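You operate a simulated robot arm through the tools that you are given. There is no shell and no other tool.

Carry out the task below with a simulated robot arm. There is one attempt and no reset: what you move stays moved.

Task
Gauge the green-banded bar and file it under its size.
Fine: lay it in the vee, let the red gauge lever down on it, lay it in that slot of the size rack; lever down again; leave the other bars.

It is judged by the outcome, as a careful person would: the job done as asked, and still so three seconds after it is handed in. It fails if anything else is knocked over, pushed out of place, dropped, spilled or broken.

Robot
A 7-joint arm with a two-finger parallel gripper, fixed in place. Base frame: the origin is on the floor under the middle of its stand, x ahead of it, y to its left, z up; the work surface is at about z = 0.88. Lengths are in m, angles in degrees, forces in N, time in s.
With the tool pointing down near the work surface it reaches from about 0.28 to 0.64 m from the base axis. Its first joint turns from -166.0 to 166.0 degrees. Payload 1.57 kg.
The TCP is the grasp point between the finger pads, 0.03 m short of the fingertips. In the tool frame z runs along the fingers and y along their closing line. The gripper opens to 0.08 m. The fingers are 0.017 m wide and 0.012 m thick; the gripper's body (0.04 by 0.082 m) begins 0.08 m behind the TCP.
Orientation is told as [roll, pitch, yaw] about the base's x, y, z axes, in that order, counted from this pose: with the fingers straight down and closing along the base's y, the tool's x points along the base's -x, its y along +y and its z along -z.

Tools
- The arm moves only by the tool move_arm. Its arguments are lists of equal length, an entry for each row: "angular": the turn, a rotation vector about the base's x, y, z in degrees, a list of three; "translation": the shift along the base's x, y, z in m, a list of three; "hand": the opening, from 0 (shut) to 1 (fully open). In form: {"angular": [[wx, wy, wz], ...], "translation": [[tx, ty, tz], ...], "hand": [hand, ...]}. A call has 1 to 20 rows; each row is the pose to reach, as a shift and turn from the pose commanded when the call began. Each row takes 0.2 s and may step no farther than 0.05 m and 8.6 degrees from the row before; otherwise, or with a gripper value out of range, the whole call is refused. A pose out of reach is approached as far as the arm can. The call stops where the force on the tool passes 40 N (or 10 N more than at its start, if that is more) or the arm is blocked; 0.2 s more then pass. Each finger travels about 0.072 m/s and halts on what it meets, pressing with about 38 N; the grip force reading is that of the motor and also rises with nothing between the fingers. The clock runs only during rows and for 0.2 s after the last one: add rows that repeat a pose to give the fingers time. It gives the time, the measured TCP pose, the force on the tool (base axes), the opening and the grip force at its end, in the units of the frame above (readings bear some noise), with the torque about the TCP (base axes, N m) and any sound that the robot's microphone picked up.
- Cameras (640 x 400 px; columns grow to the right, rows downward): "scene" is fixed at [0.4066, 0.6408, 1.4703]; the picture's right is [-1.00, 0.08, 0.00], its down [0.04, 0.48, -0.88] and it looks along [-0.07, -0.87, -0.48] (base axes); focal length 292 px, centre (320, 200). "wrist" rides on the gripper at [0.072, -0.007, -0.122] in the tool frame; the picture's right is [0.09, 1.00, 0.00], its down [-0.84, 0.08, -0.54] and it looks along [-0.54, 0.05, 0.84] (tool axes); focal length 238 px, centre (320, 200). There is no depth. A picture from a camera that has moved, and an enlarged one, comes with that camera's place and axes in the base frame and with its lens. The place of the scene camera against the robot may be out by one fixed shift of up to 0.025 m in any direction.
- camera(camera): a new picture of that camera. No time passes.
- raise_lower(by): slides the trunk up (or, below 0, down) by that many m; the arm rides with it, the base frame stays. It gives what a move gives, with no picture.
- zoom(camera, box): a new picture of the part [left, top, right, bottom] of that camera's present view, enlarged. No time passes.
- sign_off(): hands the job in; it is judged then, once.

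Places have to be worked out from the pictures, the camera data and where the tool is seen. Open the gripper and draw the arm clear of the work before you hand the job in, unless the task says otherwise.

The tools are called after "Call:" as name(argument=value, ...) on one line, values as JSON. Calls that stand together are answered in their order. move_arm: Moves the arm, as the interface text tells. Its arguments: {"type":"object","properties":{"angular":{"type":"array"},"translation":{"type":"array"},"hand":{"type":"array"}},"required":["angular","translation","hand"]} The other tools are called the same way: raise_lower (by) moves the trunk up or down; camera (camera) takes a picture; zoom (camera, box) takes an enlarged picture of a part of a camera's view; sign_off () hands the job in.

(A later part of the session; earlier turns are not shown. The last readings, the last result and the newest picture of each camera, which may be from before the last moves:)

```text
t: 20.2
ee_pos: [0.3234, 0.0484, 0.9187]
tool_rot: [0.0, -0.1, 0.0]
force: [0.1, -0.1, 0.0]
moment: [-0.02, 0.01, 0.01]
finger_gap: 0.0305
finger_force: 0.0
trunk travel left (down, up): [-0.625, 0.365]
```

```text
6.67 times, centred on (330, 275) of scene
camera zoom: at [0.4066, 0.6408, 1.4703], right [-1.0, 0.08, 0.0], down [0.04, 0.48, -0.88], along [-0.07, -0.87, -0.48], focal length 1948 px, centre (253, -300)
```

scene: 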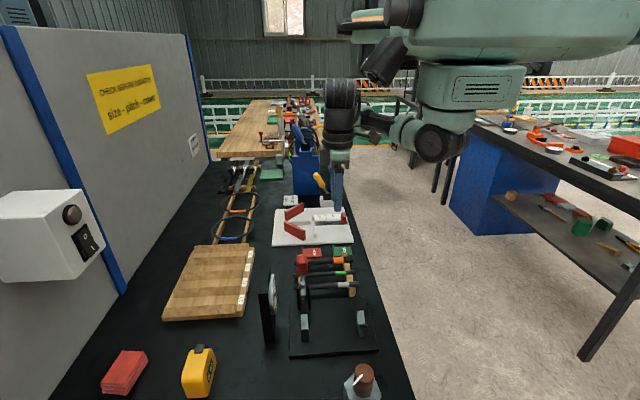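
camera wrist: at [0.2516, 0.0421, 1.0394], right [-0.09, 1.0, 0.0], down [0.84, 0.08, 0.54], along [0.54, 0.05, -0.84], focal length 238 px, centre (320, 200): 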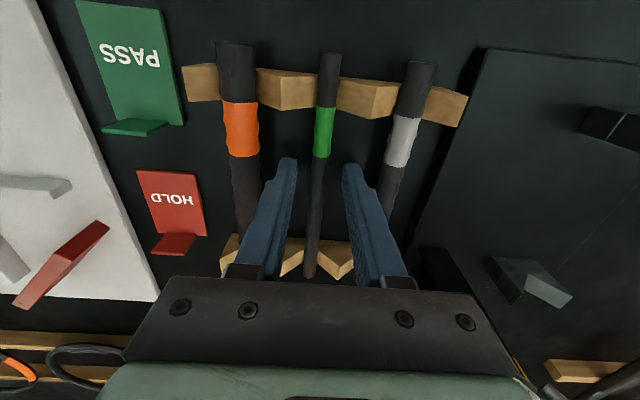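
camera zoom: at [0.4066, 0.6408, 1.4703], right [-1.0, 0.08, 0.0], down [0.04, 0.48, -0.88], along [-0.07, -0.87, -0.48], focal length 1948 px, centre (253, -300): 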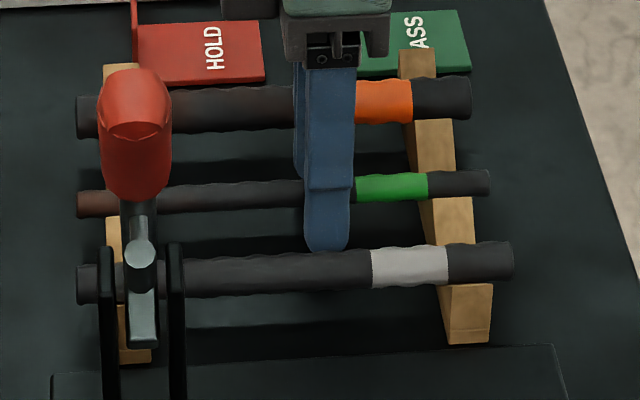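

Fingers straddle the bar cleanly. I'll close on it.

Call:
move_arm(angular=[[0, 0, 0], [0, 0, 0], [0, 0, 0], [0, 0, 0]], translation=[[0, 0, 0], [0, 0, 0], [0, 0, 0], [0, 0, 0]], hand=[0.2, 0.05, 0.0, 0.0])

Call:
camera(camera="wrist")

```text
t: 21.2
ee_pos: [0.3246, 0.048, 0.9168]
tool_rot: [0.0, -0.1, -0.1]
force: [-0.1, -3.7, -0.4]
moment: [-0.08, 0.0, -0.02]
finger_gap: 0.0112
finger_force: 28.6
trunk travel left (down, up): [-0.625, 0.365]
```

```text
taken
camera wrist: at [0.2516, 0.0416, 1.0396], right [-0.09, 1.0, 0.0], down [0.84, 0.08, 0.54], along [0.54, 0.05, -0.84], focal length 238 px, centre (320, 200)
```

wrist: 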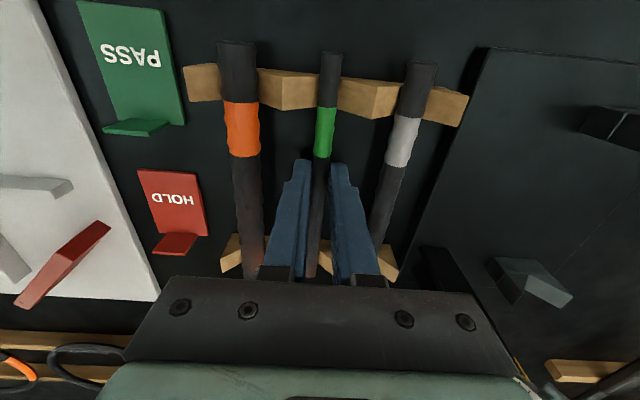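

I have it at an 11.2 mm gap. The raised lever's handle reaches y≈0.225 at x=0.40, so I'll lift the bar well above it, carry it past to y≈0.255, and come down on the outer side.

Call:
move_arm(angular=[[0, 0, 0], [0, 0, 0], [0, 0, 0], [0, 0, 0], [0, 0, 0], [0, 0, 0], [0, 0, 0], [0, 0, 0]], translation=[[0, 0, 0.01], [0, 0, 0.03], [0, 0, 0.065], [0, 0, 0.105], [0, 0, 0.145], [0, 0, 0.185], [0, 0, 0.225], [0, 0, 0.235]], hand=[0, 0, 0, 0, 0, 0, 0, 0])

Call:
camera(camera="wrist")

Call:
camera(camera="scene")

```text
t: 23.0
ee_pos: [0.3277, 0.0498, 1.1536]
tool_rot: [0.1, -0.1, 0.0]
force: [0.5, -0.1, -0.7]
moment: [-0.05, -0.02, 0.01]
finger_gap: 0.0112
finger_force: 28.7
trunk travel left (down, up): [-0.625, 0.365]
```

```text
taken
camera wrist: at [0.2532, 0.042, 1.2757], right [-0.09, 1.0, 0.0], down [0.84, 0.08, 0.54], along [0.54, 0.05, -0.84], focal length 238 px, centre (320, 200)
```

wrist: 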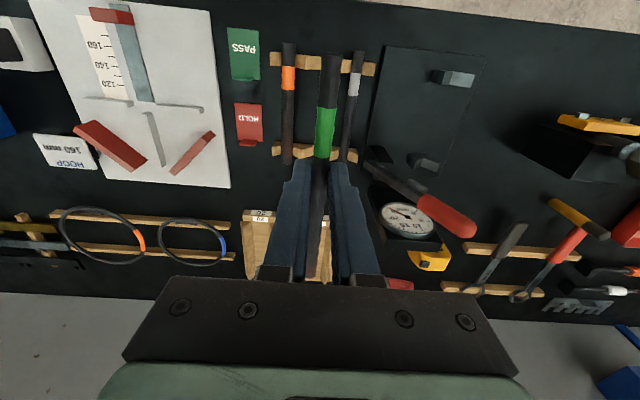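

```text
taken
```

scene: 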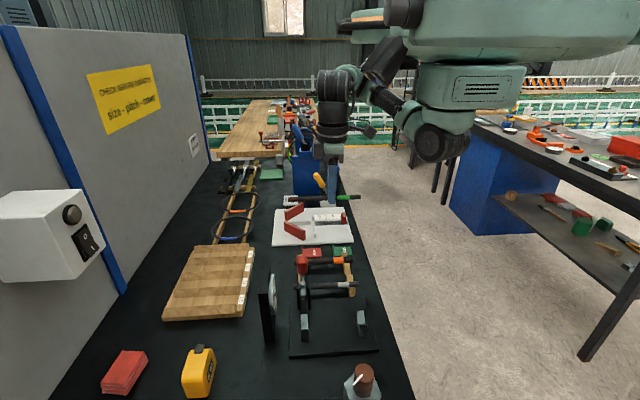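

The bar is held level and clear of the cradle. Now I'll carry it over the lever to y≈0.257.

Call:
move_arm(angular=[[0, 0, 0], [0, 0, 0], [0, 0, 0], [0, 0, 0], [0, 0, 0], [0, 0, 0], [0, 0, 0]], translation=[[0, 0.02, 0.01], [0, 0.06, 0.015], [0, 0.1, 0.015], [0, 0.14, 0.015], [0, 0.18, 0.015], [0, 0.21, 0.015], [0, 0.21, 0.0]], hand=[0, 0, 0, 0, 0, 0, 0])

Call:
camera(camera="wrist")

Call:
camera(camera="scene")

```text
t: 24.6
ee_pos: [0.3259, 0.2589, 1.1524]
tool_rot: [0.0, -0.2, 0.0]
force: [-0.2, -0.9, -0.7]
moment: [0.03, 0.01, 0.01]
finger_gap: 0.0112
finger_force: 28.5
trunk travel left (down, up): [-0.625, 0.365]
```

```text
taken
camera wrist: at [0.2521, 0.2535, 1.274], right [-0.09, 1.0, 0.0], down [0.84, 0.08, 0.54], along [0.54, 0.05, -0.84], focal length 238 px, centre (320, 200)
```

wrist: 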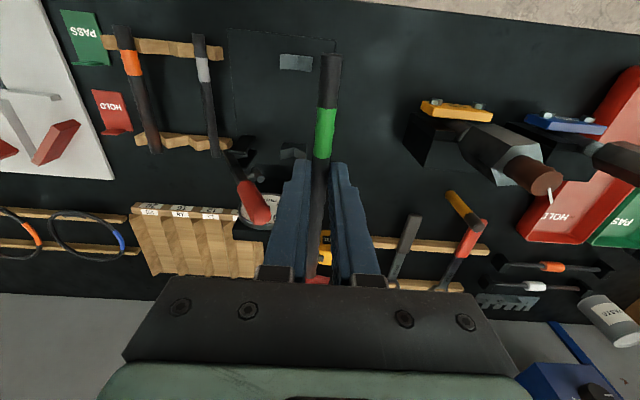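

```text
taken
```

scene: 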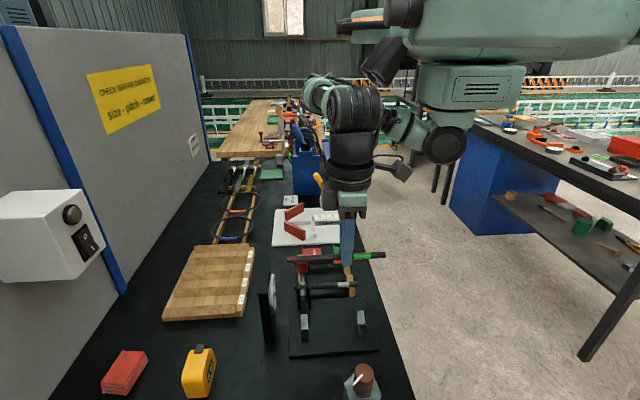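

The bar is over the outer side of the lever (handle tip near y≈0.21, z≈1.09), with clearance. I'll descend at y≈0.258 to below handle-tip level, then check.

Call:
move_arm(angular=[[0, 0, 0], [0, 0, 0], [0, 0, 0], [0, 0, 0], [0, 0, 0]], translation=[[0, 0, -0.03], [0, 0, -0.065], [0, 0, -0.1], [0, 0, -0.13], [0, 0, -0.145]], hand=[0, 0, 0, 0, 0])

Call:
camera(camera="wrist")

Call:
zoom(camera="scene", box=[250, 220, 400, 370])

```text
t: 25.8
ee_pos: [0.3256, 0.2598, 1.0079]
tool_rot: [0.0, 0.0, 0.1]
force: [-0.6, 0.1, -2.6]
moment: [0.02, 0.0, -0.02]
finger_gap: 0.0109
finger_force: 29.1
trunk travel left (down, up): [-0.625, 0.365]
```

```text
taken
camera wrist: at [0.2515, 0.2537, 1.1289], right [-0.09, 1.0, 0.0], down [0.84, 0.08, 0.54], along [0.54, 0.05, -0.84], focal length 238 px, centre (320, 200)
```

wrist: 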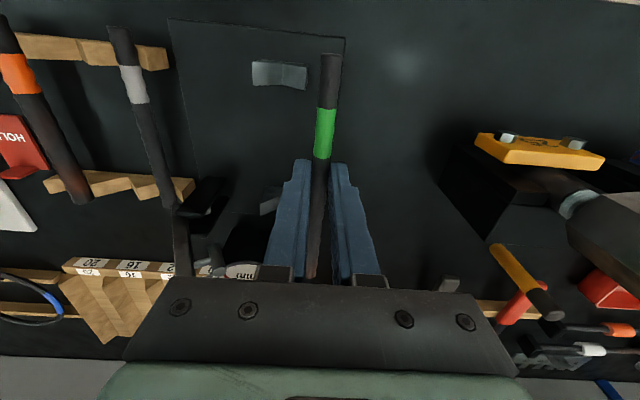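

```text
2.67 times, centred on (325, 295) of scene
camera zoom: at [0.4066, 0.6408, 1.4703], right [-1.0, 0.08, 0.0], down [0.04, 0.48, -0.88], along [-0.07, -0.87, -0.48], focal length 779 px, centre (307, -53)
```

zoom: 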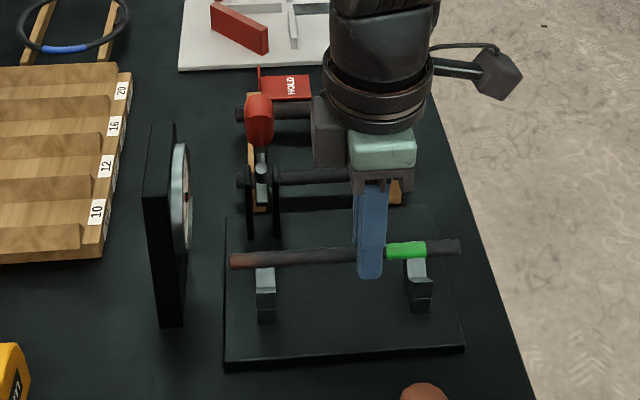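

The bar is level with room on every side, and the lever foot is near y≈0.20. I'll drop a little more, slide in to y≈0.2245 above the vees, and check alignment.

Call:
move_arm(angular=[[0, 0, 0], [0, 0, 0], [0, 0, 0], [0, 0, 0], [0, 0, 0]], translation=[[0, 0, -0.02], [0, -0.005, -0.035], [0, -0.017, -0.04], [0, -0.028, -0.042], [0, -0.0345, -0.044]], hand=[0, 0, 0, 0, 0])

Call:
camera(camera="wrist")

Call:
zoom(camera="scene", box=[270, 270, 390, 370])

```text
t: 27.0
ee_pos: [0.3252, 0.2248, 0.9634]
tool_rot: [0.0, -0.1, 0.1]
force: [0.1, 0.1, -1.5]
moment: [-0.01, 0.05, 0.01]
finger_gap: 0.0112
finger_force: 28.8
trunk travel left (down, up): [-0.625, 0.365]
```

```text
taken
camera wrist: at [0.2516, 0.2181, 1.0853], right [-0.09, 1.0, 0.0], down [0.84, 0.08, 0.54], along [0.54, 0.05, -0.84], focal length 238 px, centre (320, 200)
```

wrist: 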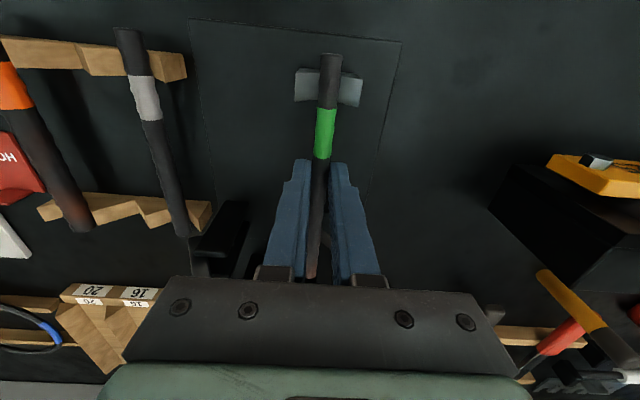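

```text
4.00 times, centred on (330, 320) of scene
camera zoom: at [0.4066, 0.6408, 1.4703], right [-1.0, 0.08, 0.0], down [0.04, 0.48, -0.88], along [-0.07, -0.87, -0.48], focal length 1169 px, centre (280, -280)
```

zoom: 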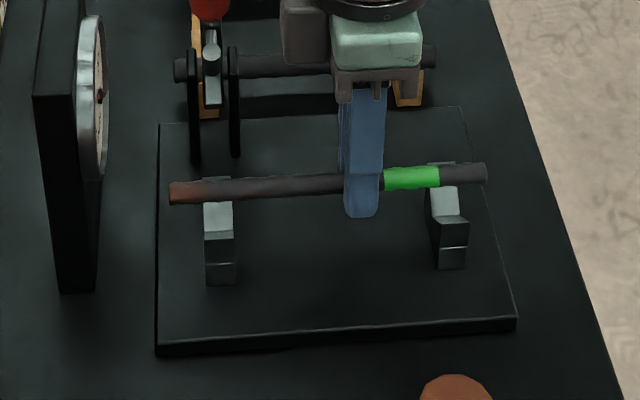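

The bar is centred over the vees (vee centre y≈0.225, bar y≈0.2246). I'll lower in small steps until the bar just seats.

Call:
move_arm(angular=[[0, 0, 0], [0, 0, 0], [0, 0, 0], [0, 0, 0]], translation=[[0, 0, -0.008], [0, 0, -0.015], [0, 0, -0.02], [0, 0, -0.022]], hand=[0, 0, 0, 0])

Call:
zoom(camera="scene", box=[290, 300, 380, 360])

Call:
zoom(camera="wrist", box=[270, 30, 390, 180])

```text
t: 28.0
ee_pos: [0.3251, 0.2247, 0.9416]
tool_rot: [0.0, -0.1, 0.0]
force: [1.1, -1.0, -2.0]
moment: [-0.02, 0.04, 0.01]
finger_gap: 0.0108
finger_force: 29.0
trunk travel left (down, up): [-0.625, 0.365]
```

```text
6.67 times, centred on (335, 330) of scene
camera zoom: at [0.4066, 0.6408, 1.4703], right [-1.0, 0.08, 0.0], down [0.04, 0.48, -0.88], along [-0.07, -0.87, -0.48], focal length 1948 px, centre (220, -667)
```

zoom: 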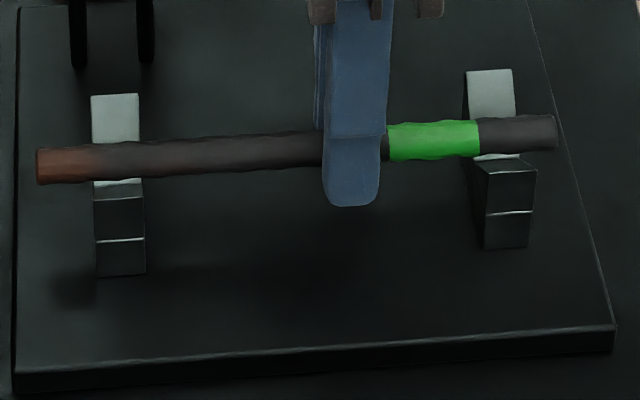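

```text
2.67 times, centred on (330, 105) of wrist
camera zoom: at [0.252, 0.2173, 1.0635], right [-0.09, 1.0, 0.0], down [0.84, 0.08, 0.54], along [0.54, 0.05, -0.84], focal length 636 px, centre (293, 453)
```

zoom: 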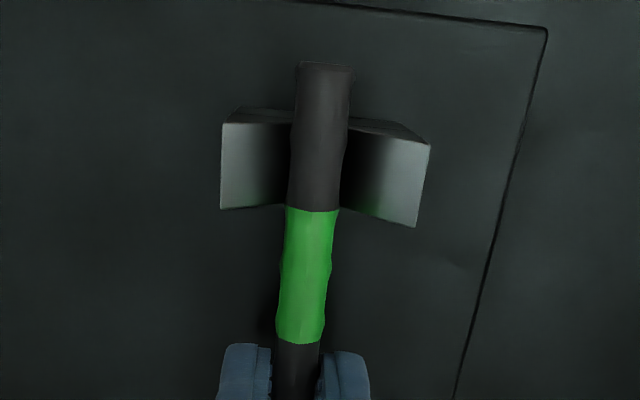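

The bar is nearly seated. I'll go down in 1 mm steps and watch the force.

Call:
move_arm(angular=[[0, 0, 0], [0, 0, 0], [0, 0, 0]], translation=[[0, 0, -0.001], [0, 0, -0.002], [0, 0, -0.002]], hand=[0, 0, 0])

Call:
zoom(camera="scene", box=[290, 300, 380, 360])

```text
t: 28.8
ee_pos: [0.3253, 0.2254, 0.9409]
tool_rot: [0.0, -0.2, 0.0]
force: [-1.4, 1.0, 1.4]
moment: [0.04, 0.08, 0.06]
finger_gap: 0.0109
finger_force: 28.8
trunk travel left (down, up): [-0.625, 0.365]
```

```text
6.67 times, centred on (335, 330) of scene
camera zoom: at [0.4066, 0.6408, 1.4703], right [-1.0, 0.08, 0.0], down [0.04, 0.48, -0.88], along [-0.07, -0.87, -0.48], focal length 1948 px, centre (220, -667)
```

zoom: 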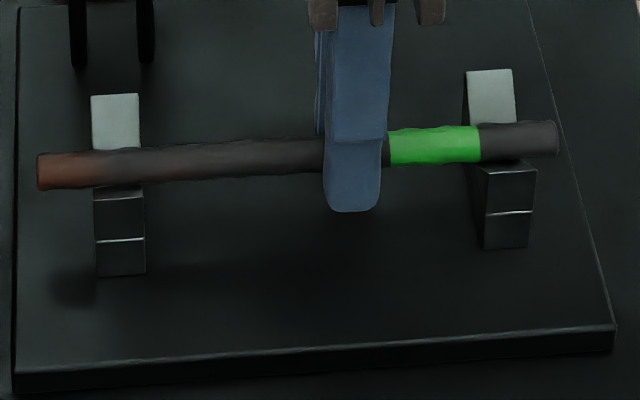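

The vertical force has turned to contact (+1.4 N), so the bar is seated. I'll ease down a hair and open the fingers.

Call:
move_arm(angular=[[0, 0, 0], [0, 0, 0], [0, 0, 0], [0, 0, 0]], translation=[[0, 0, -0.0008], [0, 0, -0.0008], [0, 0, -0.0008], [0, 0, -0.0008]], hand=[0.0, 0.18, 0.3, 0.4])

Call:
zoom(camera="scene", box=[290, 300, 380, 360])

Call:
zoom(camera="wrist", box=[250, 20, 410, 180])

```text
t: 29.8
ee_pos: [0.3245, 0.2241, 0.9399]
tool_rot: [0.0, -0.1, -0.1]
force: [-0.6, 0.9, 0.8]
moment: [-0.01, -0.04, 0.0]
finger_gap: 0.0321
finger_force: 0.0
trunk travel left (down, up): [-0.625, 0.365]
```

```text
6.67 times, centred on (335, 330) of scene
camera zoom: at [0.4066, 0.6408, 1.4703], right [-1.0, 0.08, 0.0], down [0.04, 0.48, -0.88], along [-0.07, -0.87, -0.48], focal length 1948 px, centre (220, -667)
```

zoom: 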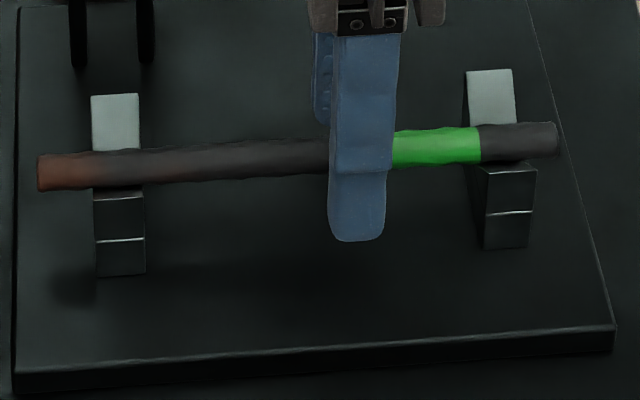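

```text
2.50 times, centred on (330, 100) of wrist
camera zoom: at [0.2515, 0.2175, 1.0607], right [-0.09, 1.0, 0.0], down [0.84, 0.08, 0.54], along [0.54, 0.05, -0.84], focal length 596 px, centre (295, 450)
```

zoom: 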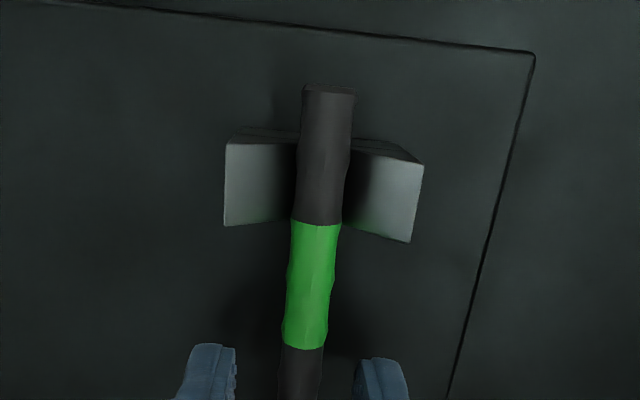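

The bar rests squarely in both vees. I'll rise straight up, keeping clear of the lever, and look at the raised lever from here.

Call:
move_arm(angular=[[0, 0, 0], [0, 0, 0], [0, 0, 0], [0, 0, 0], [0, 0, 0], [0, 0, 0], [0, 0, 0]], translation=[[0, 0, 0.01], [0, 0, 0.04], [0, 0, 0.08], [0, 0, 0.12], [0, 0, 0.16], [0, 0, 0.2], [0, 0, 0.22]], hand=[0.4, 0.4, 0.4, 0.4, 0.4, 0.4, 0.4])

Call:
camera(camera="wrist")

Call:
camera(camera="scene")

Call:
zoom(camera="wrist", box=[200, 130, 330, 250])

```text
t: 31.4
ee_pos: [0.3249, 0.2246, 1.1616]
tool_rot: [0.0, -0.1, 0.0]
force: [-0.6, -1.2, -0.4]
moment: [0.01, -0.01, 0.01]
finger_gap: 0.0319
finger_force: 0.1
trunk travel left (down, up): [-0.625, 0.365]
```

```text
taken
camera wrist: at [0.2514, 0.2174, 1.2822], right [-0.09, 1.0, 0.0], down [0.84, 0.08, 0.54], along [0.54, 0.05, -0.84], focal length 238 px, centre (320, 200)
```

wrist: 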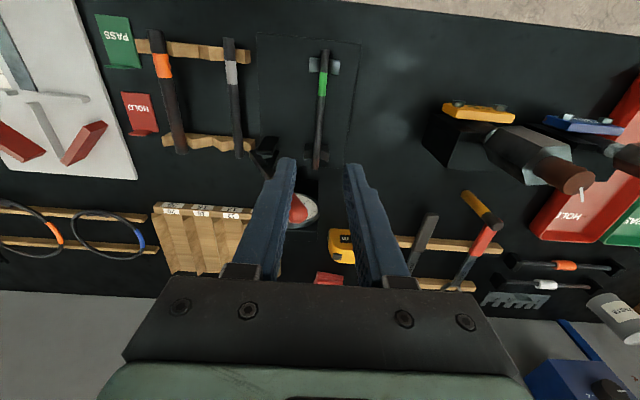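

```text
taken
```

scene: 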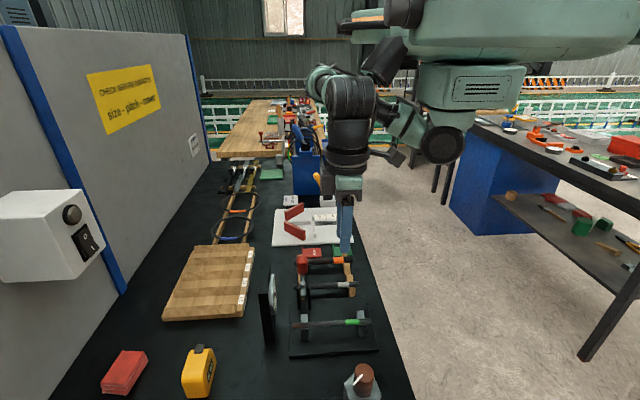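

```text
3.33 times, centred on (265, 190) of wrist
camera zoom: at [0.2514, 0.2174, 1.2822], right [-0.09, 1.0, 0.0], down [0.84, 0.08, 0.54], along [0.54, 0.05, -0.84], focal length 794 px, centre (503, 233)
```

zoom: 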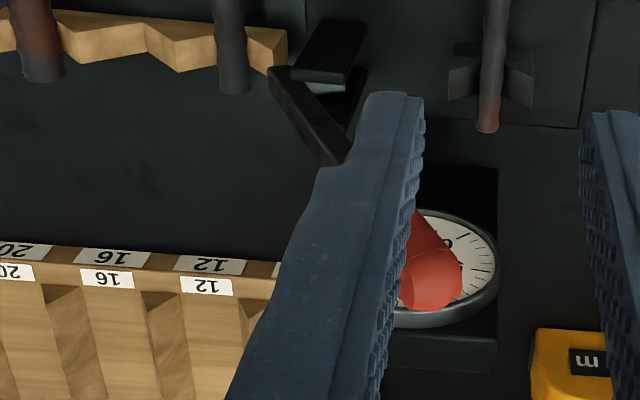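

The finger hides the handle here. I'll step sideways to y≈0.37 to get a clean second bearing on the raised handle.

Call:
move_arm(angular=[[0, 0, 0], [0, 0, 0], [0, 0, 0], [0, 0, 0]], translation=[[0, 0.04, 0], [0, 0.08, 0], [0, 0.12, 0], [0, 0.145, 0]], hand=[0.5, 0.6, 0.7, 0.7])

Call:
camera(camera="wrist")

Call:
zoom(camera="wrist", box=[90, 100, 270, 260])

```text
t: 32.4
ee_pos: [0.3246, 0.3713, 1.1599]
tool_rot: [0.0, -0.2, 0.0]
force: [0.1, 0.2, -0.8]
moment: [0.02, 0.0, 0.0]
finger_gap: 0.0557
finger_force: 0.1
trunk travel left (down, up): [-0.625, 0.365]
```

```text
taken
camera wrist: at [0.2521, 0.3645, 1.2812], right [-0.09, 1.0, 0.0], down [0.84, 0.08, 0.54], along [0.54, 0.05, -0.84], focal length 238 px, centre (320, 200)
```

wrist: 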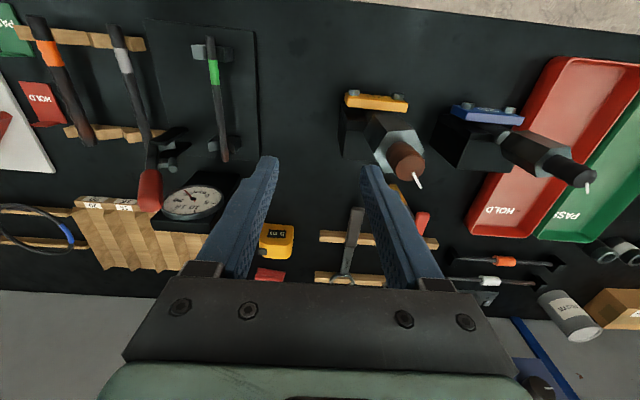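

```text
2.50 times, centred on (180, 180) of wrist
camera zoom: at [0.2521, 0.3645, 1.2812], right [-0.09, 1.0, 0.0], down [0.84, 0.08, 0.54], along [0.54, 0.05, -0.84], focal length 596 px, centre (670, 250)
```

zoom: 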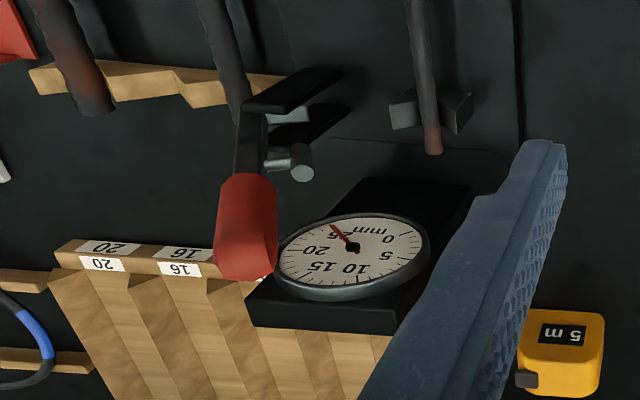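

Two clean bearings put the raised handle from (0.181, 1.034) to (0.212, 1.090) in y–z at x≈0.40. The lever pivots about y≈0.150, z≈0.929 and holds at its upper stop. I'll go over the top, turn the fingers to close along x, and line up behind the handle.

Call:
move_arm(angular=[[0, 0, -8.2], [0, 0, -16.4], [0, 0, -24.6], [0, 0, -32.8], [0, 0, -41], [0, 0, -49.2], [0, 0, -57.4], [0, 0, -65.6], [0, 0, -73.8], [0, 0, -82], [0, 0, -90]], translation=[[0, 0, 0.03], [0, 0, 0.06], [0, 0, 0.09], [0.01, -0.03, 0.1], [0.02, -0.06, 0.1], [0.03, -0.1, 0.1], [0.04, -0.14, 0.1], [0.05, -0.18, 0.1], [0.06, -0.21, 0.1], [0.07, -0.235, 0.1], [0.0748, -0.253, 0.1]], hand=[0.7, 0.7, 0.7, 0.7, 0.7, 0.7, 0.7, 0.7, 0.7, 0.7, 0.7])

Call:
camera(camera="wrist")

Call:
camera(camera="scene")

```text
t: 34.8
ee_pos: [0.4002, 0.1148, 1.2602]
tool_rot: [0.2, -0.1, -90.1]
force: [-0.8, -0.3, 0.7]
moment: [0.0, 0.01, 0.0]
finger_gap: 0.056
finger_force: 0.2
trunk travel left (down, up): [-0.625, 0.365]
```

```text
taken
camera wrist: at [0.3921, 0.1879, 1.3817], right [1.0, 0.09, 0.0], down [0.08, -0.84, 0.54], along [0.05, -0.54, -0.84], focal length 238 px, centre (320, 200)
```

wrist: 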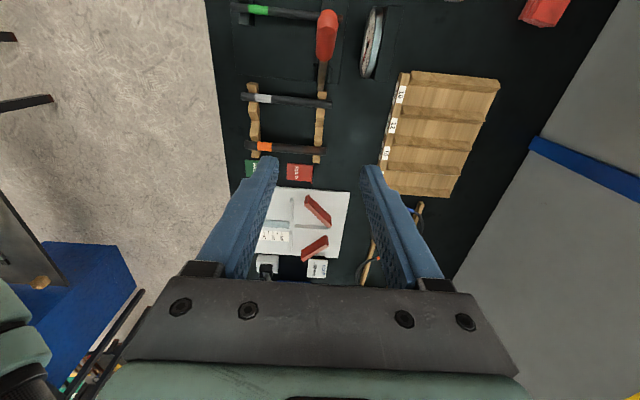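

```text
taken
```

scene: 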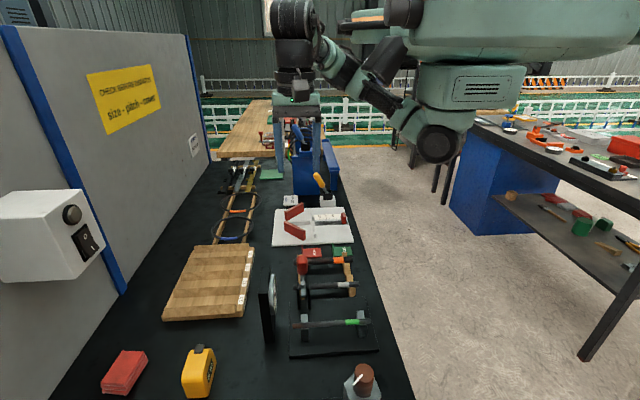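

The bar lies in the vees and the lever is still raised. I'll tilt the tool 52° and come down behind the handle.

Call:
move_arm(angular=[[7.43, 0, 0], [14.86, 0, 0], [22.29, 0, 0], [29.71, 0, 0], [37.14, 0, 0], [44.57, 0, 0], [52, 0, 0], [52, 0, 0]], translation=[[0, 0, -0.01], [0, 0, -0.03], [-0.001, 0, -0.05], [-0.001, 0.001, -0.07], [-0.002, 0.002, -0.09], [-0.002, 0.003, -0.11], [-0.002, 0.003, -0.13], [-0.002, 0.003, -0.1366]], hand=[0.7, 0.7, 0.7, 0.7, 0.7, 0.7, 0.7, 0.7])

Call:
camera(camera="wrist")

Call:
zoom(camera="scene", box=[240, 200, 400, 360])

```text
t: 36.6
ee_pos: [0.398, 0.119, 1.1231]
tool_rot: [0.2, 52.1, -89.7]
force: [-0.5, -0.4, -0.6]
moment: [0.0, -0.01, 0.01]
finger_gap: 0.0558
finger_force: 0.0
trunk travel left (down, up): [-0.625, 0.365]
```

```text
taken
camera wrist: at [0.3892, 0.0672, 1.2544], right [1.0, 0.06, 0.07], down [0.08, -0.94, -0.33], along [0.05, 0.33, -0.94], focal length 238 px, centre (320, 200)
```

wrist: 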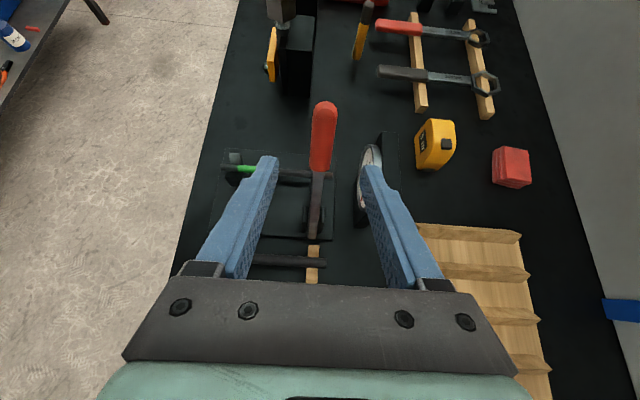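

```text
2.50 times, centred on (320, 280) of scene
camera zoom: at [0.4066, 0.6408, 1.4703], right [-1.0, 0.08, 0.0], down [0.04, 0.48, -0.88], along [-0.07, -0.87, -0.48], focal length 730 px, centre (320, 0)
```

zoom: 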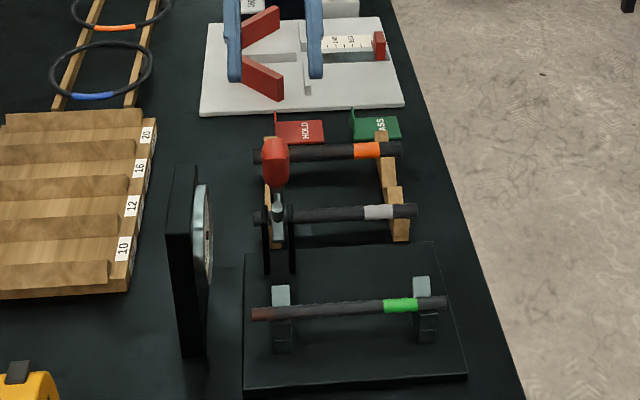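

The handle is dead ahead between the fingers, tip at (0.397, 0.212, 1.09). I'll move in along the tool axis to straddle it at mid-handle.

Call:
move_arm(angular=[[0, 0, 0], [0, 0, 0], [0, 0, 0], [0, 0, 0], [0, 0, 0]], translation=[[0, 0.02, -0.016], [0, 0.04, -0.032], [0, 0.058, -0.046], [0, 0.072, -0.057], [0, 0.0775, -0.0613]], hand=[0.7, 0.7, 0.7, 0.7, 0.7])

Call:
camera(camera="wrist")

Call:
zoom(camera="scene", box=[250, 230, 350, 330])

```text
t: 37.8
ee_pos: [0.396, 0.1985, 1.061]
tool_rot: [0.0, 52.0, -89.9]
force: [-0.4, -0.4, 0.2]
moment: [-0.03, 0.05, 0.01]
finger_gap: 0.0561
finger_force: 0.2
trunk travel left (down, up): [-0.625, 0.365]
```

```text
taken
camera wrist: at [0.3891, 0.1466, 1.1922], right [1.0, 0.06, 0.07], down [0.08, -0.94, -0.32], along [0.05, 0.33, -0.94], focal length 238 px, centre (320, 200)
```

wrist: 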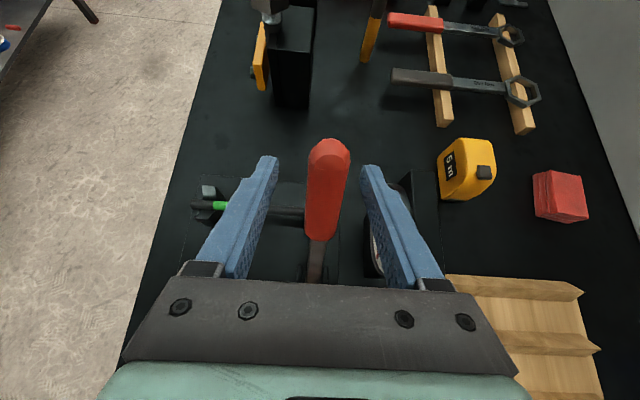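

```text
4.00 times, centred on (300, 280) of scene
camera zoom: at [0.4066, 0.6408, 1.4703], right [-1.0, 0.08, 0.0], down [0.04, 0.48, -0.88], along [-0.07, -0.87, -0.48], focal length 1169 px, centre (400, -120)
```

zoom: 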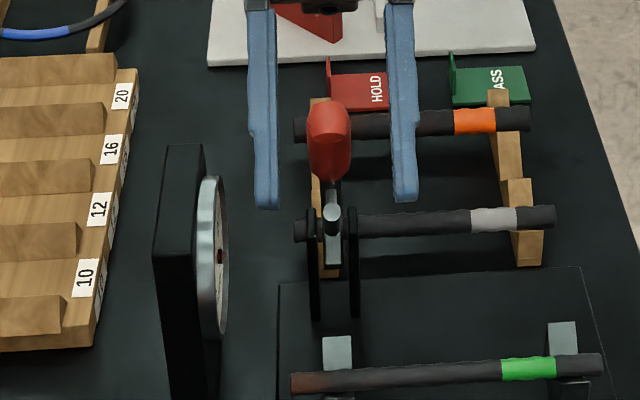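

The handle sits between the pads. I'll close on it with a small +x correction.

Call:
move_arm(angular=[[0, 0, 0], [0, 0, 0], [0, 0, 0], [0, 0, 0]], translation=[[0.0015, 0, 0], [0.0015, 0, 0], [0.0015, 0, 0], [0.0015, 0, 0]], hand=[0.4, 0.15, 0.1, 0.1])

Call:
camera(camera="wrist")

Call:
zoom(camera="scene", box=[250, 230, 350, 330])

```text
t: 38.8
ee_pos: [0.3996, 0.1982, 1.0603]
tool_rot: [0.1, 51.8, -90.0]
force: [6.1, -0.2, 1.5]
moment: [-0.04, 0.05, -0.03]
finger_gap: 0.0218
finger_force: 35.0
trunk travel left (down, up): [-0.625, 0.365]
```

```text
taken
camera wrist: at [0.3919, 0.1461, 1.1922], right [1.0, 0.06, 0.07], down [0.08, -0.94, -0.32], along [0.05, 0.33, -0.94], focal length 238 px, centre (320, 200)
```

wrist: 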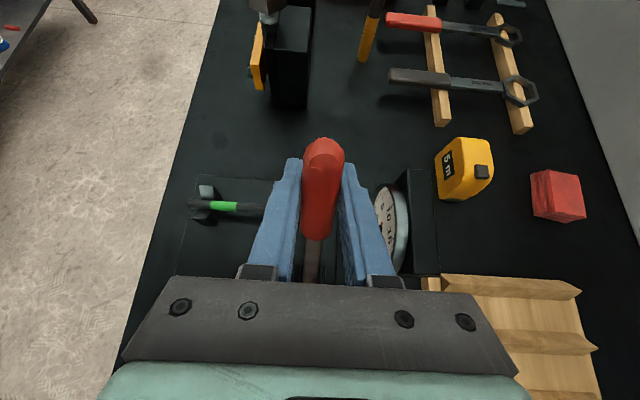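

```text
4.00 times, centred on (300, 280) of scene
camera zoom: at [0.4066, 0.6408, 1.4703], right [-1.0, 0.08, 0.0], down [0.04, 0.48, -0.88], along [-0.07, -0.87, -0.48], focal length 1169 px, centre (400, -120)
```

zoom: 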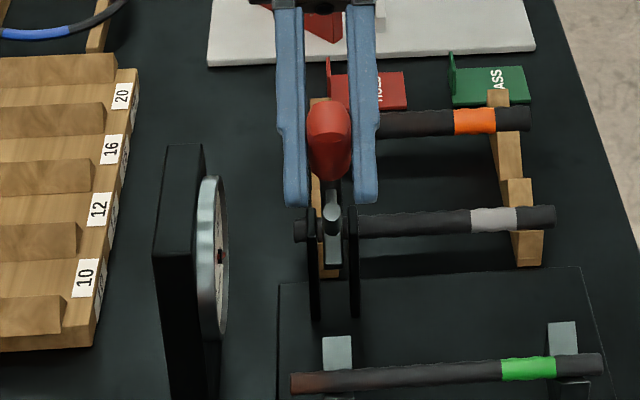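

I have a firm hold (21.8 mm). I'll bring the lever down along its arc, first to about half way, checking forces.

Call:
move_arm(angular=[[-7, 0, 0], [-14, 0, 0], [-21, 0, 0], [-28, 0, 0], [-35, 0, 0]], translation=[[0.001, 0.0157, -0.0069], [0.0012, 0.0304, -0.0156], [0.0012, 0.044, -0.026], [0.0012, 0.0562, -0.038], [0.0012, 0.0669, -0.0513]], hand=[0.1, 0.1, 0.1, 0.1, 0.1])

Call:
camera(camera="wrist")

Call:
zoom(camera="scene", box=[240, 230, 390, 370])

```text
t: 40.0
ee_pos: [0.4, 0.2631, 1.0095]
tool_rot: [0.0, 16.6, -89.9]
force: [-2.5, -0.9, 4.2]
moment: [-0.62, 0.12, 0.13]
finger_gap: 0.0217
finger_force: 34.7
trunk travel left (down, up): [-0.625, 0.365]
```

```text
taken
camera wrist: at [0.3921, 0.2977, 1.1464], right [1.0, 0.09, 0.03], down [0.08, -0.96, 0.28], along [0.05, -0.27, -0.96], focal length 238 px, centre (320, 200)
```

wrist: 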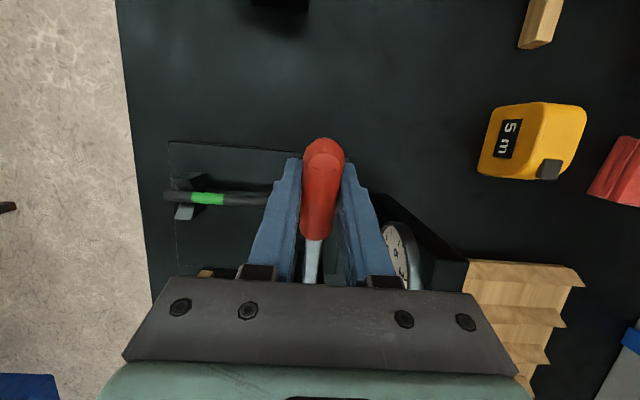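

```text
2.86 times, centred on (315, 300) of scene
camera zoom: at [0.4066, 0.6408, 1.4703], right [-1.0, 0.08, 0.0], down [0.04, 0.48, -0.88], along [-0.07, -0.87, -0.48], focal length 835 px, centre (334, -86)
```

zoom: 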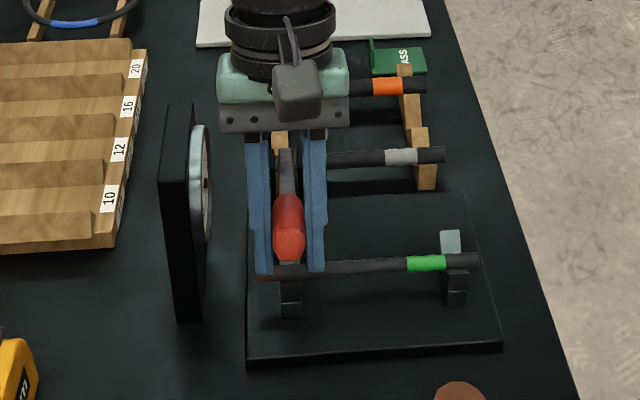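

The lever follows smoothly with only hinge friction (~4 N). I'll continue to just above the bar.

Call:
move_arm(angular=[[-7, 0, 0], [-14, 0, 0], [-21, 0, 0]], translation=[[0, 0.0089, -0.0146], [0, 0.016, -0.0302], [0, 0.0211, -0.0465]], hand=[0.1, 0.1, 0.1])

Call:
camera(camera="wrist")

Call:
zoom(camera="scene", box=[260, 280, 390, 370])

```text
t: 40.8
ee_pos: [0.4005, 0.2833, 0.9634]
tool_rot: [0.0, -4.3, -90.0]
force: [-2.6, -4.2, -3.4]
moment: [0.32, 0.11, 0.17]
finger_gap: 0.0213
finger_force: 33.8
trunk travel left (down, up): [-0.625, 0.365]
```

```text
taken
camera wrist: at [0.3923, 0.3651, 1.079], right [1.0, 0.09, -0.01], down [0.08, -0.79, 0.6], along [0.05, -0.6, -0.8], focal length 238 px, centre (320, 200)
```

wrist: 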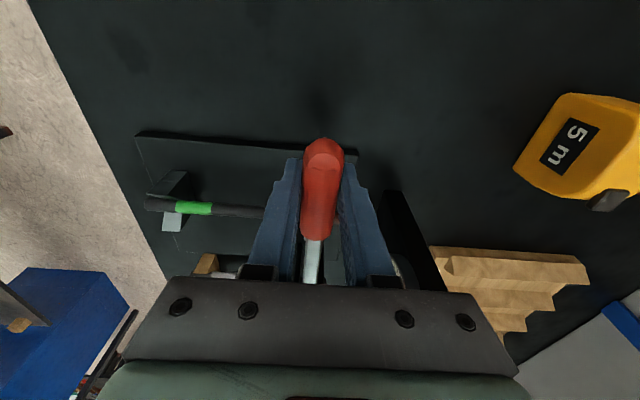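

```text
4.44 times, centred on (325, 325) of scene
camera zoom: at [0.4066, 0.6408, 1.4703], right [-1.0, 0.08, 0.0], down [0.04, 0.48, -0.88], along [-0.07, -0.87, -0.48], focal length 1299 px, centre (298, -356)
```

zoom: 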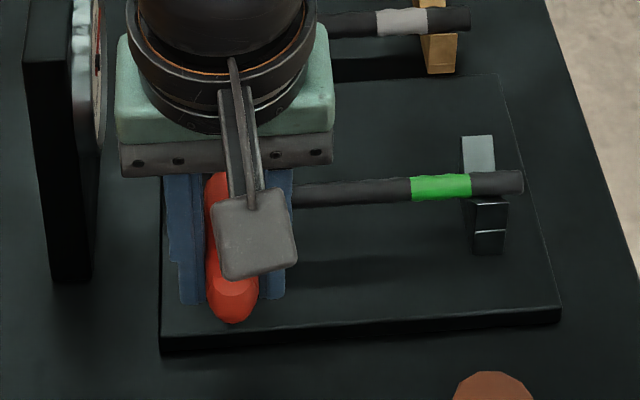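

The lever now pulls gently downwards by itself (−3.4 N). I'll lower in 2° steps and watch for contact with the bar.

Call:
move_arm(angular=[[-2, 0, 0], [-4, 0, 0]], translation=[[0, 0.0011, -0.0048], [0, 0.0021, -0.0096]], hand=[0.1, 0.1])

```text
t: 41.4
ee_pos: [0.3999, 0.2857, 0.9543]
tool_rot: [-0.1, -8.3, -90.0]
force: [-2.8, -9.7, -9.9]
moment: [0.87, -0.04, -0.12]
finger_gap: 0.0215
finger_force: 33.9
trunk travel left (down, up): [-0.625, 0.365]
```

The remaining load is mostly my arc being about 1.5 mm too wide. I'll ease inward and down without turning and see what the forces do.

Call:
move_arm(angular=[[0, 0, 0], [0, 0, 0]], translation=[[0, -0.0015, -0.002], [0, -0.0018, -0.004]], hand=[0.1, 0.1])

Call:
zoom(camera="scene", box=[260, 280, 390, 370])

Call:
camera(camera="wrist")

```text
t: 42.0
ee_pos: [0.3997, 0.2869, 0.9517]
tool_rot: [0.1, -8.0, -89.9]
force: [-1.7, 2.4, 6.8]
moment: [-1.0, 0.01, 0.0]
finger_gap: 0.0218
finger_force: 34.4
trunk travel left (down, up): [-0.625, 0.365]
```

```text
4.44 times, centred on (325, 325) of scene
camera zoom: at [0.4066, 0.6408, 1.4703], right [-1.0, 0.08, 0.0], down [0.04, 0.48, -0.88], along [-0.07, -0.87, -0.48], focal length 1299 px, centre (298, -356)
```

zoom: 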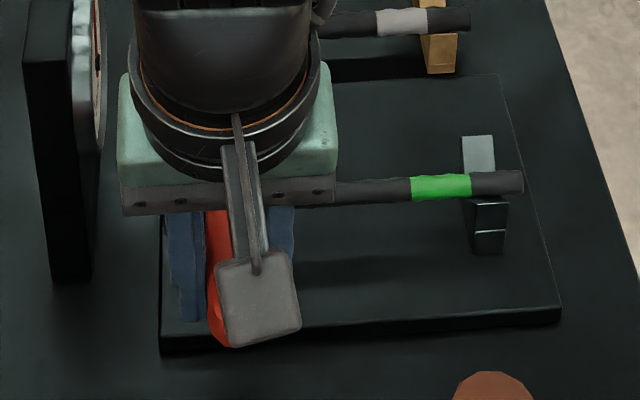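

```text
taken
camera wrist: at [0.3917, 0.3745, 1.0625], right [1.0, 0.09, -0.01], down [0.08, -0.75, 0.65], along [0.05, -0.65, -0.76], focal length 238 px, centre (320, 200)
```

wrist: 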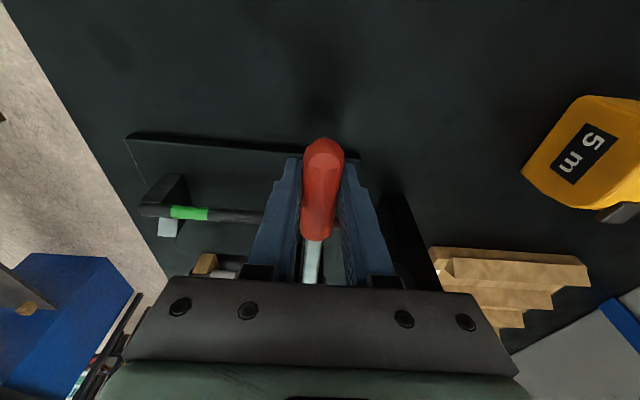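

Contact is building (+6.8 N) at about the height expected for the foot on the bar. I'll open the fingers and let the lever settle on the bar.

Call:
move_arm(angular=[[0, 0, 0], [0, 0, 0], [0, 0, 0], [0, 0, 0]], translation=[[0, 0, 0], [0, 0, 0], [0, 0, 0], [0, 0, 0]], hand=[0.35, 0.5, 0.6, 0.6])

Call:
camera(camera="wrist")

```text
t: 43.0
ee_pos: [0.4002, 0.285, 0.9504]
tool_rot: [0.0, -8.2, -89.9]
force: [-1.0, -1.2, 1.0]
moment: [0.02, -0.03, 0.02]
finger_gap: 0.0481
finger_force: 0.1
trunk travel left (down, up): [-0.625, 0.365]
```

```text
taken
camera wrist: at [0.3923, 0.3736, 1.0609], right [1.0, 0.09, -0.01], down [0.08, -0.75, 0.65], along [0.05, -0.65, -0.76], focal length 238 px, centre (320, 200)
```

wrist: 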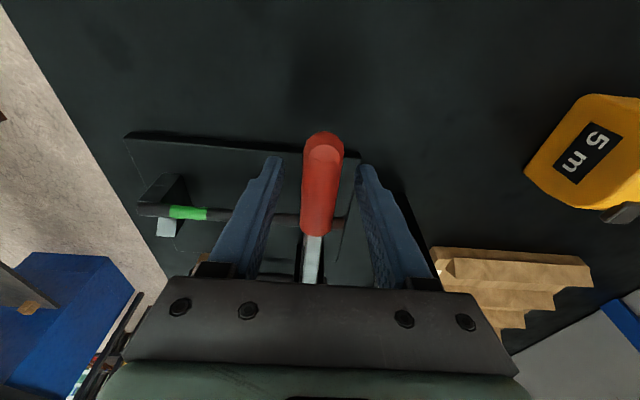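

Released cleanly. I'll withdraw upwards along the tool axis.

Call:
move_arm(angular=[[0, 0, 0], [0, 0, 0], [0, 0, 0], [0, 0, 0], [0, 0, 0], [0, 0, 0]], translation=[[0, 0.001, 0.01], [0, 0.005, 0.04], [0, 0.012, 0.08], [0, 0.018, 0.12], [0, 0.024, 0.16], [0, 0.03, 0.2]], hand=[0.6, 0.6, 0.6, 0.6, 0.6, 0.6])

Call:
camera(camera="wrist")

Call:
zoom(camera="scene", box=[250, 270, 390, 370])

Call:
zoom(camera="wrist", box=[280, 100, 420, 220])

```text
t: 44.4
ee_pos: [0.3996, 0.3161, 1.1499]
tool_rot: [0.0, -8.1, -89.9]
force: [-0.3, -1.0, -0.1]
moment: [-0.01, -0.02, -0.02]
finger_gap: 0.048
finger_force: 0.1
trunk travel left (down, up): [-0.625, 0.365]
```

```text
taken
camera wrist: at [0.3917, 0.404, 1.2605], right [1.0, 0.09, -0.01], down [0.08, -0.75, 0.65], along [0.05, -0.65, -0.76], focal length 238 px, centre (320, 200)
```

wrist: 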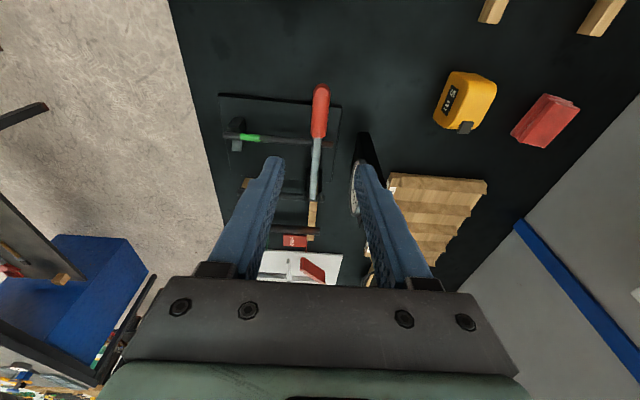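

```text
4.00 times, centred on (320, 320) of scene
camera zoom: at [0.4066, 0.6408, 1.4703], right [-1.0, 0.08, 0.0], down [0.04, 0.48, -0.88], along [-0.07, -0.87, -0.48], focal length 1169 px, centre (320, -280)
```

zoom: 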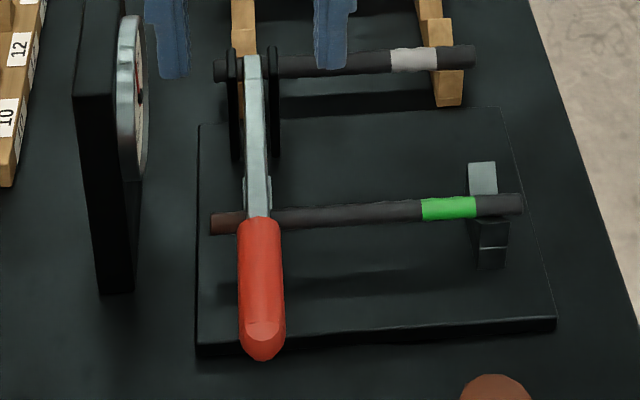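

```text
3.33 times, centred on (350, 160) of wrist
camera zoom: at [0.3917, 0.404, 1.2605], right [1.0, 0.09, -0.01], down [0.08, -0.75, 0.65], along [0.05, -0.65, -0.76], focal length 794 px, centre (220, 333)
```

zoom: 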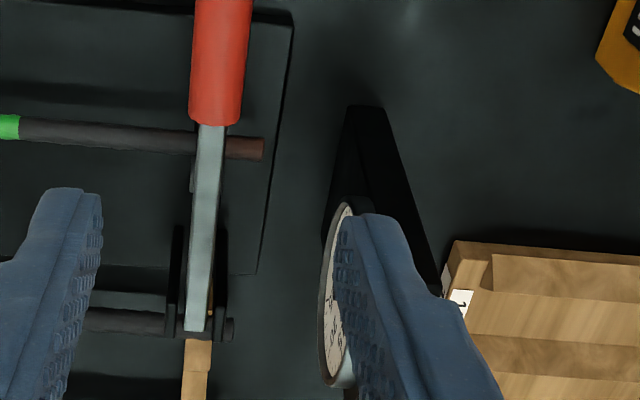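

The lever is down on the green bar. I'll square the tool up and turn back to yaw 0 to read the dial.

Call:
move_arm(angular=[[8.1, 0, 0], [8.1, 0, 0]], translation=[[-0.01, 0.01, 0.01], [-0.02, 0.02, 0.01]], hand=[0.6, 0.6])

Call:
move_arm(angular=[[0, 0, 8.2], [0, 0, 16.4], [0, 0, 24.6], [0, 0, 32.8], [0, 0, 41], [0, 0, 49.2], [0, 0, 57.4], [0, 0, 65.6], [0, 0, 73.8], [0, 0, 82], [0, 0, 90]], translation=[[-0.005, 0, 0], [-0.01, 0, 0], [-0.015, 0, 0], [-0.02, -0.005, 0], [-0.03, -0.015, 0], [-0.04, -0.03, 0], [-0.05, -0.045, -0.005], [-0.06, -0.065, -0.015], [-0.07, -0.085, -0.025], [-0.085, -0.1, -0.035], [-0.1, -0.115, -0.045]], hand=[0.6, 0.6, 0.7, 0.8, 0.9, 1, 1, 1, 1, 1, 1])

Call:
camera(camera="wrist")

Call:
zoom(camera="wrist", box=[250, 175, 370, 285])

```text
t: 45.0
ee_pos: [0.3798, 0.3363, 1.1599]
tool_rot: [-0.1, -0.1, -90.0]
force: [0.1, -0.6, 0.3]
moment: [-0.01, 0.0, 0.01]
finger_gap: 0.0478
finger_force: 0.1
trunk travel left (down, up): [-0.625, 0.365]
```

```text
t: 47.4
ee_pos: [0.2801, 0.2191, 1.1147]
tool_rot: [0.1, 0.0, 0.2]
force: [0.5, 0.4, -0.8]
moment: [0.01, -0.01, -0.03]
finger_gap: 0.0802
finger_force: 0.1
trunk travel left (down, up): [-0.625, 0.365]
```

```text
taken
camera wrist: at [0.2079, 0.2129, 1.237], right [-0.09, 1.0, 0.0], down [0.84, 0.08, 0.54], along [0.54, 0.05, -0.84], focal length 238 px, centre (320, 200)
```

wrist: 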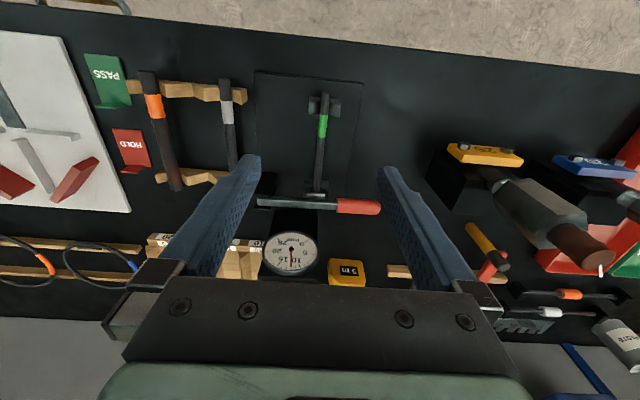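

```text
3.64 times, centred on (310, 230) of wrist
camera zoom: at [0.2079, 0.2129, 1.237], right [-0.09, 1.0, 0.0], down [0.84, 0.08, 0.54], along [0.54, 0.05, -0.84], focal length 867 px, centre (356, 91)
```

zoom: 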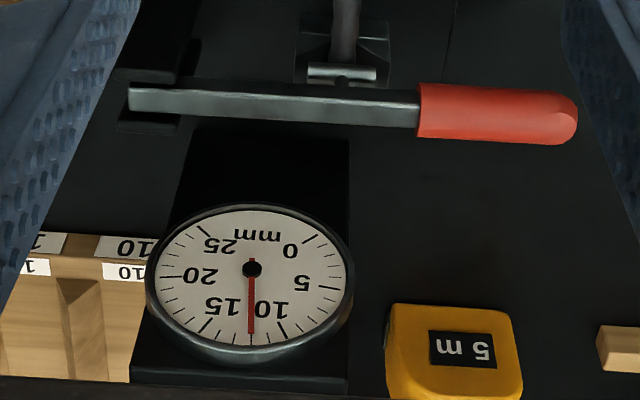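

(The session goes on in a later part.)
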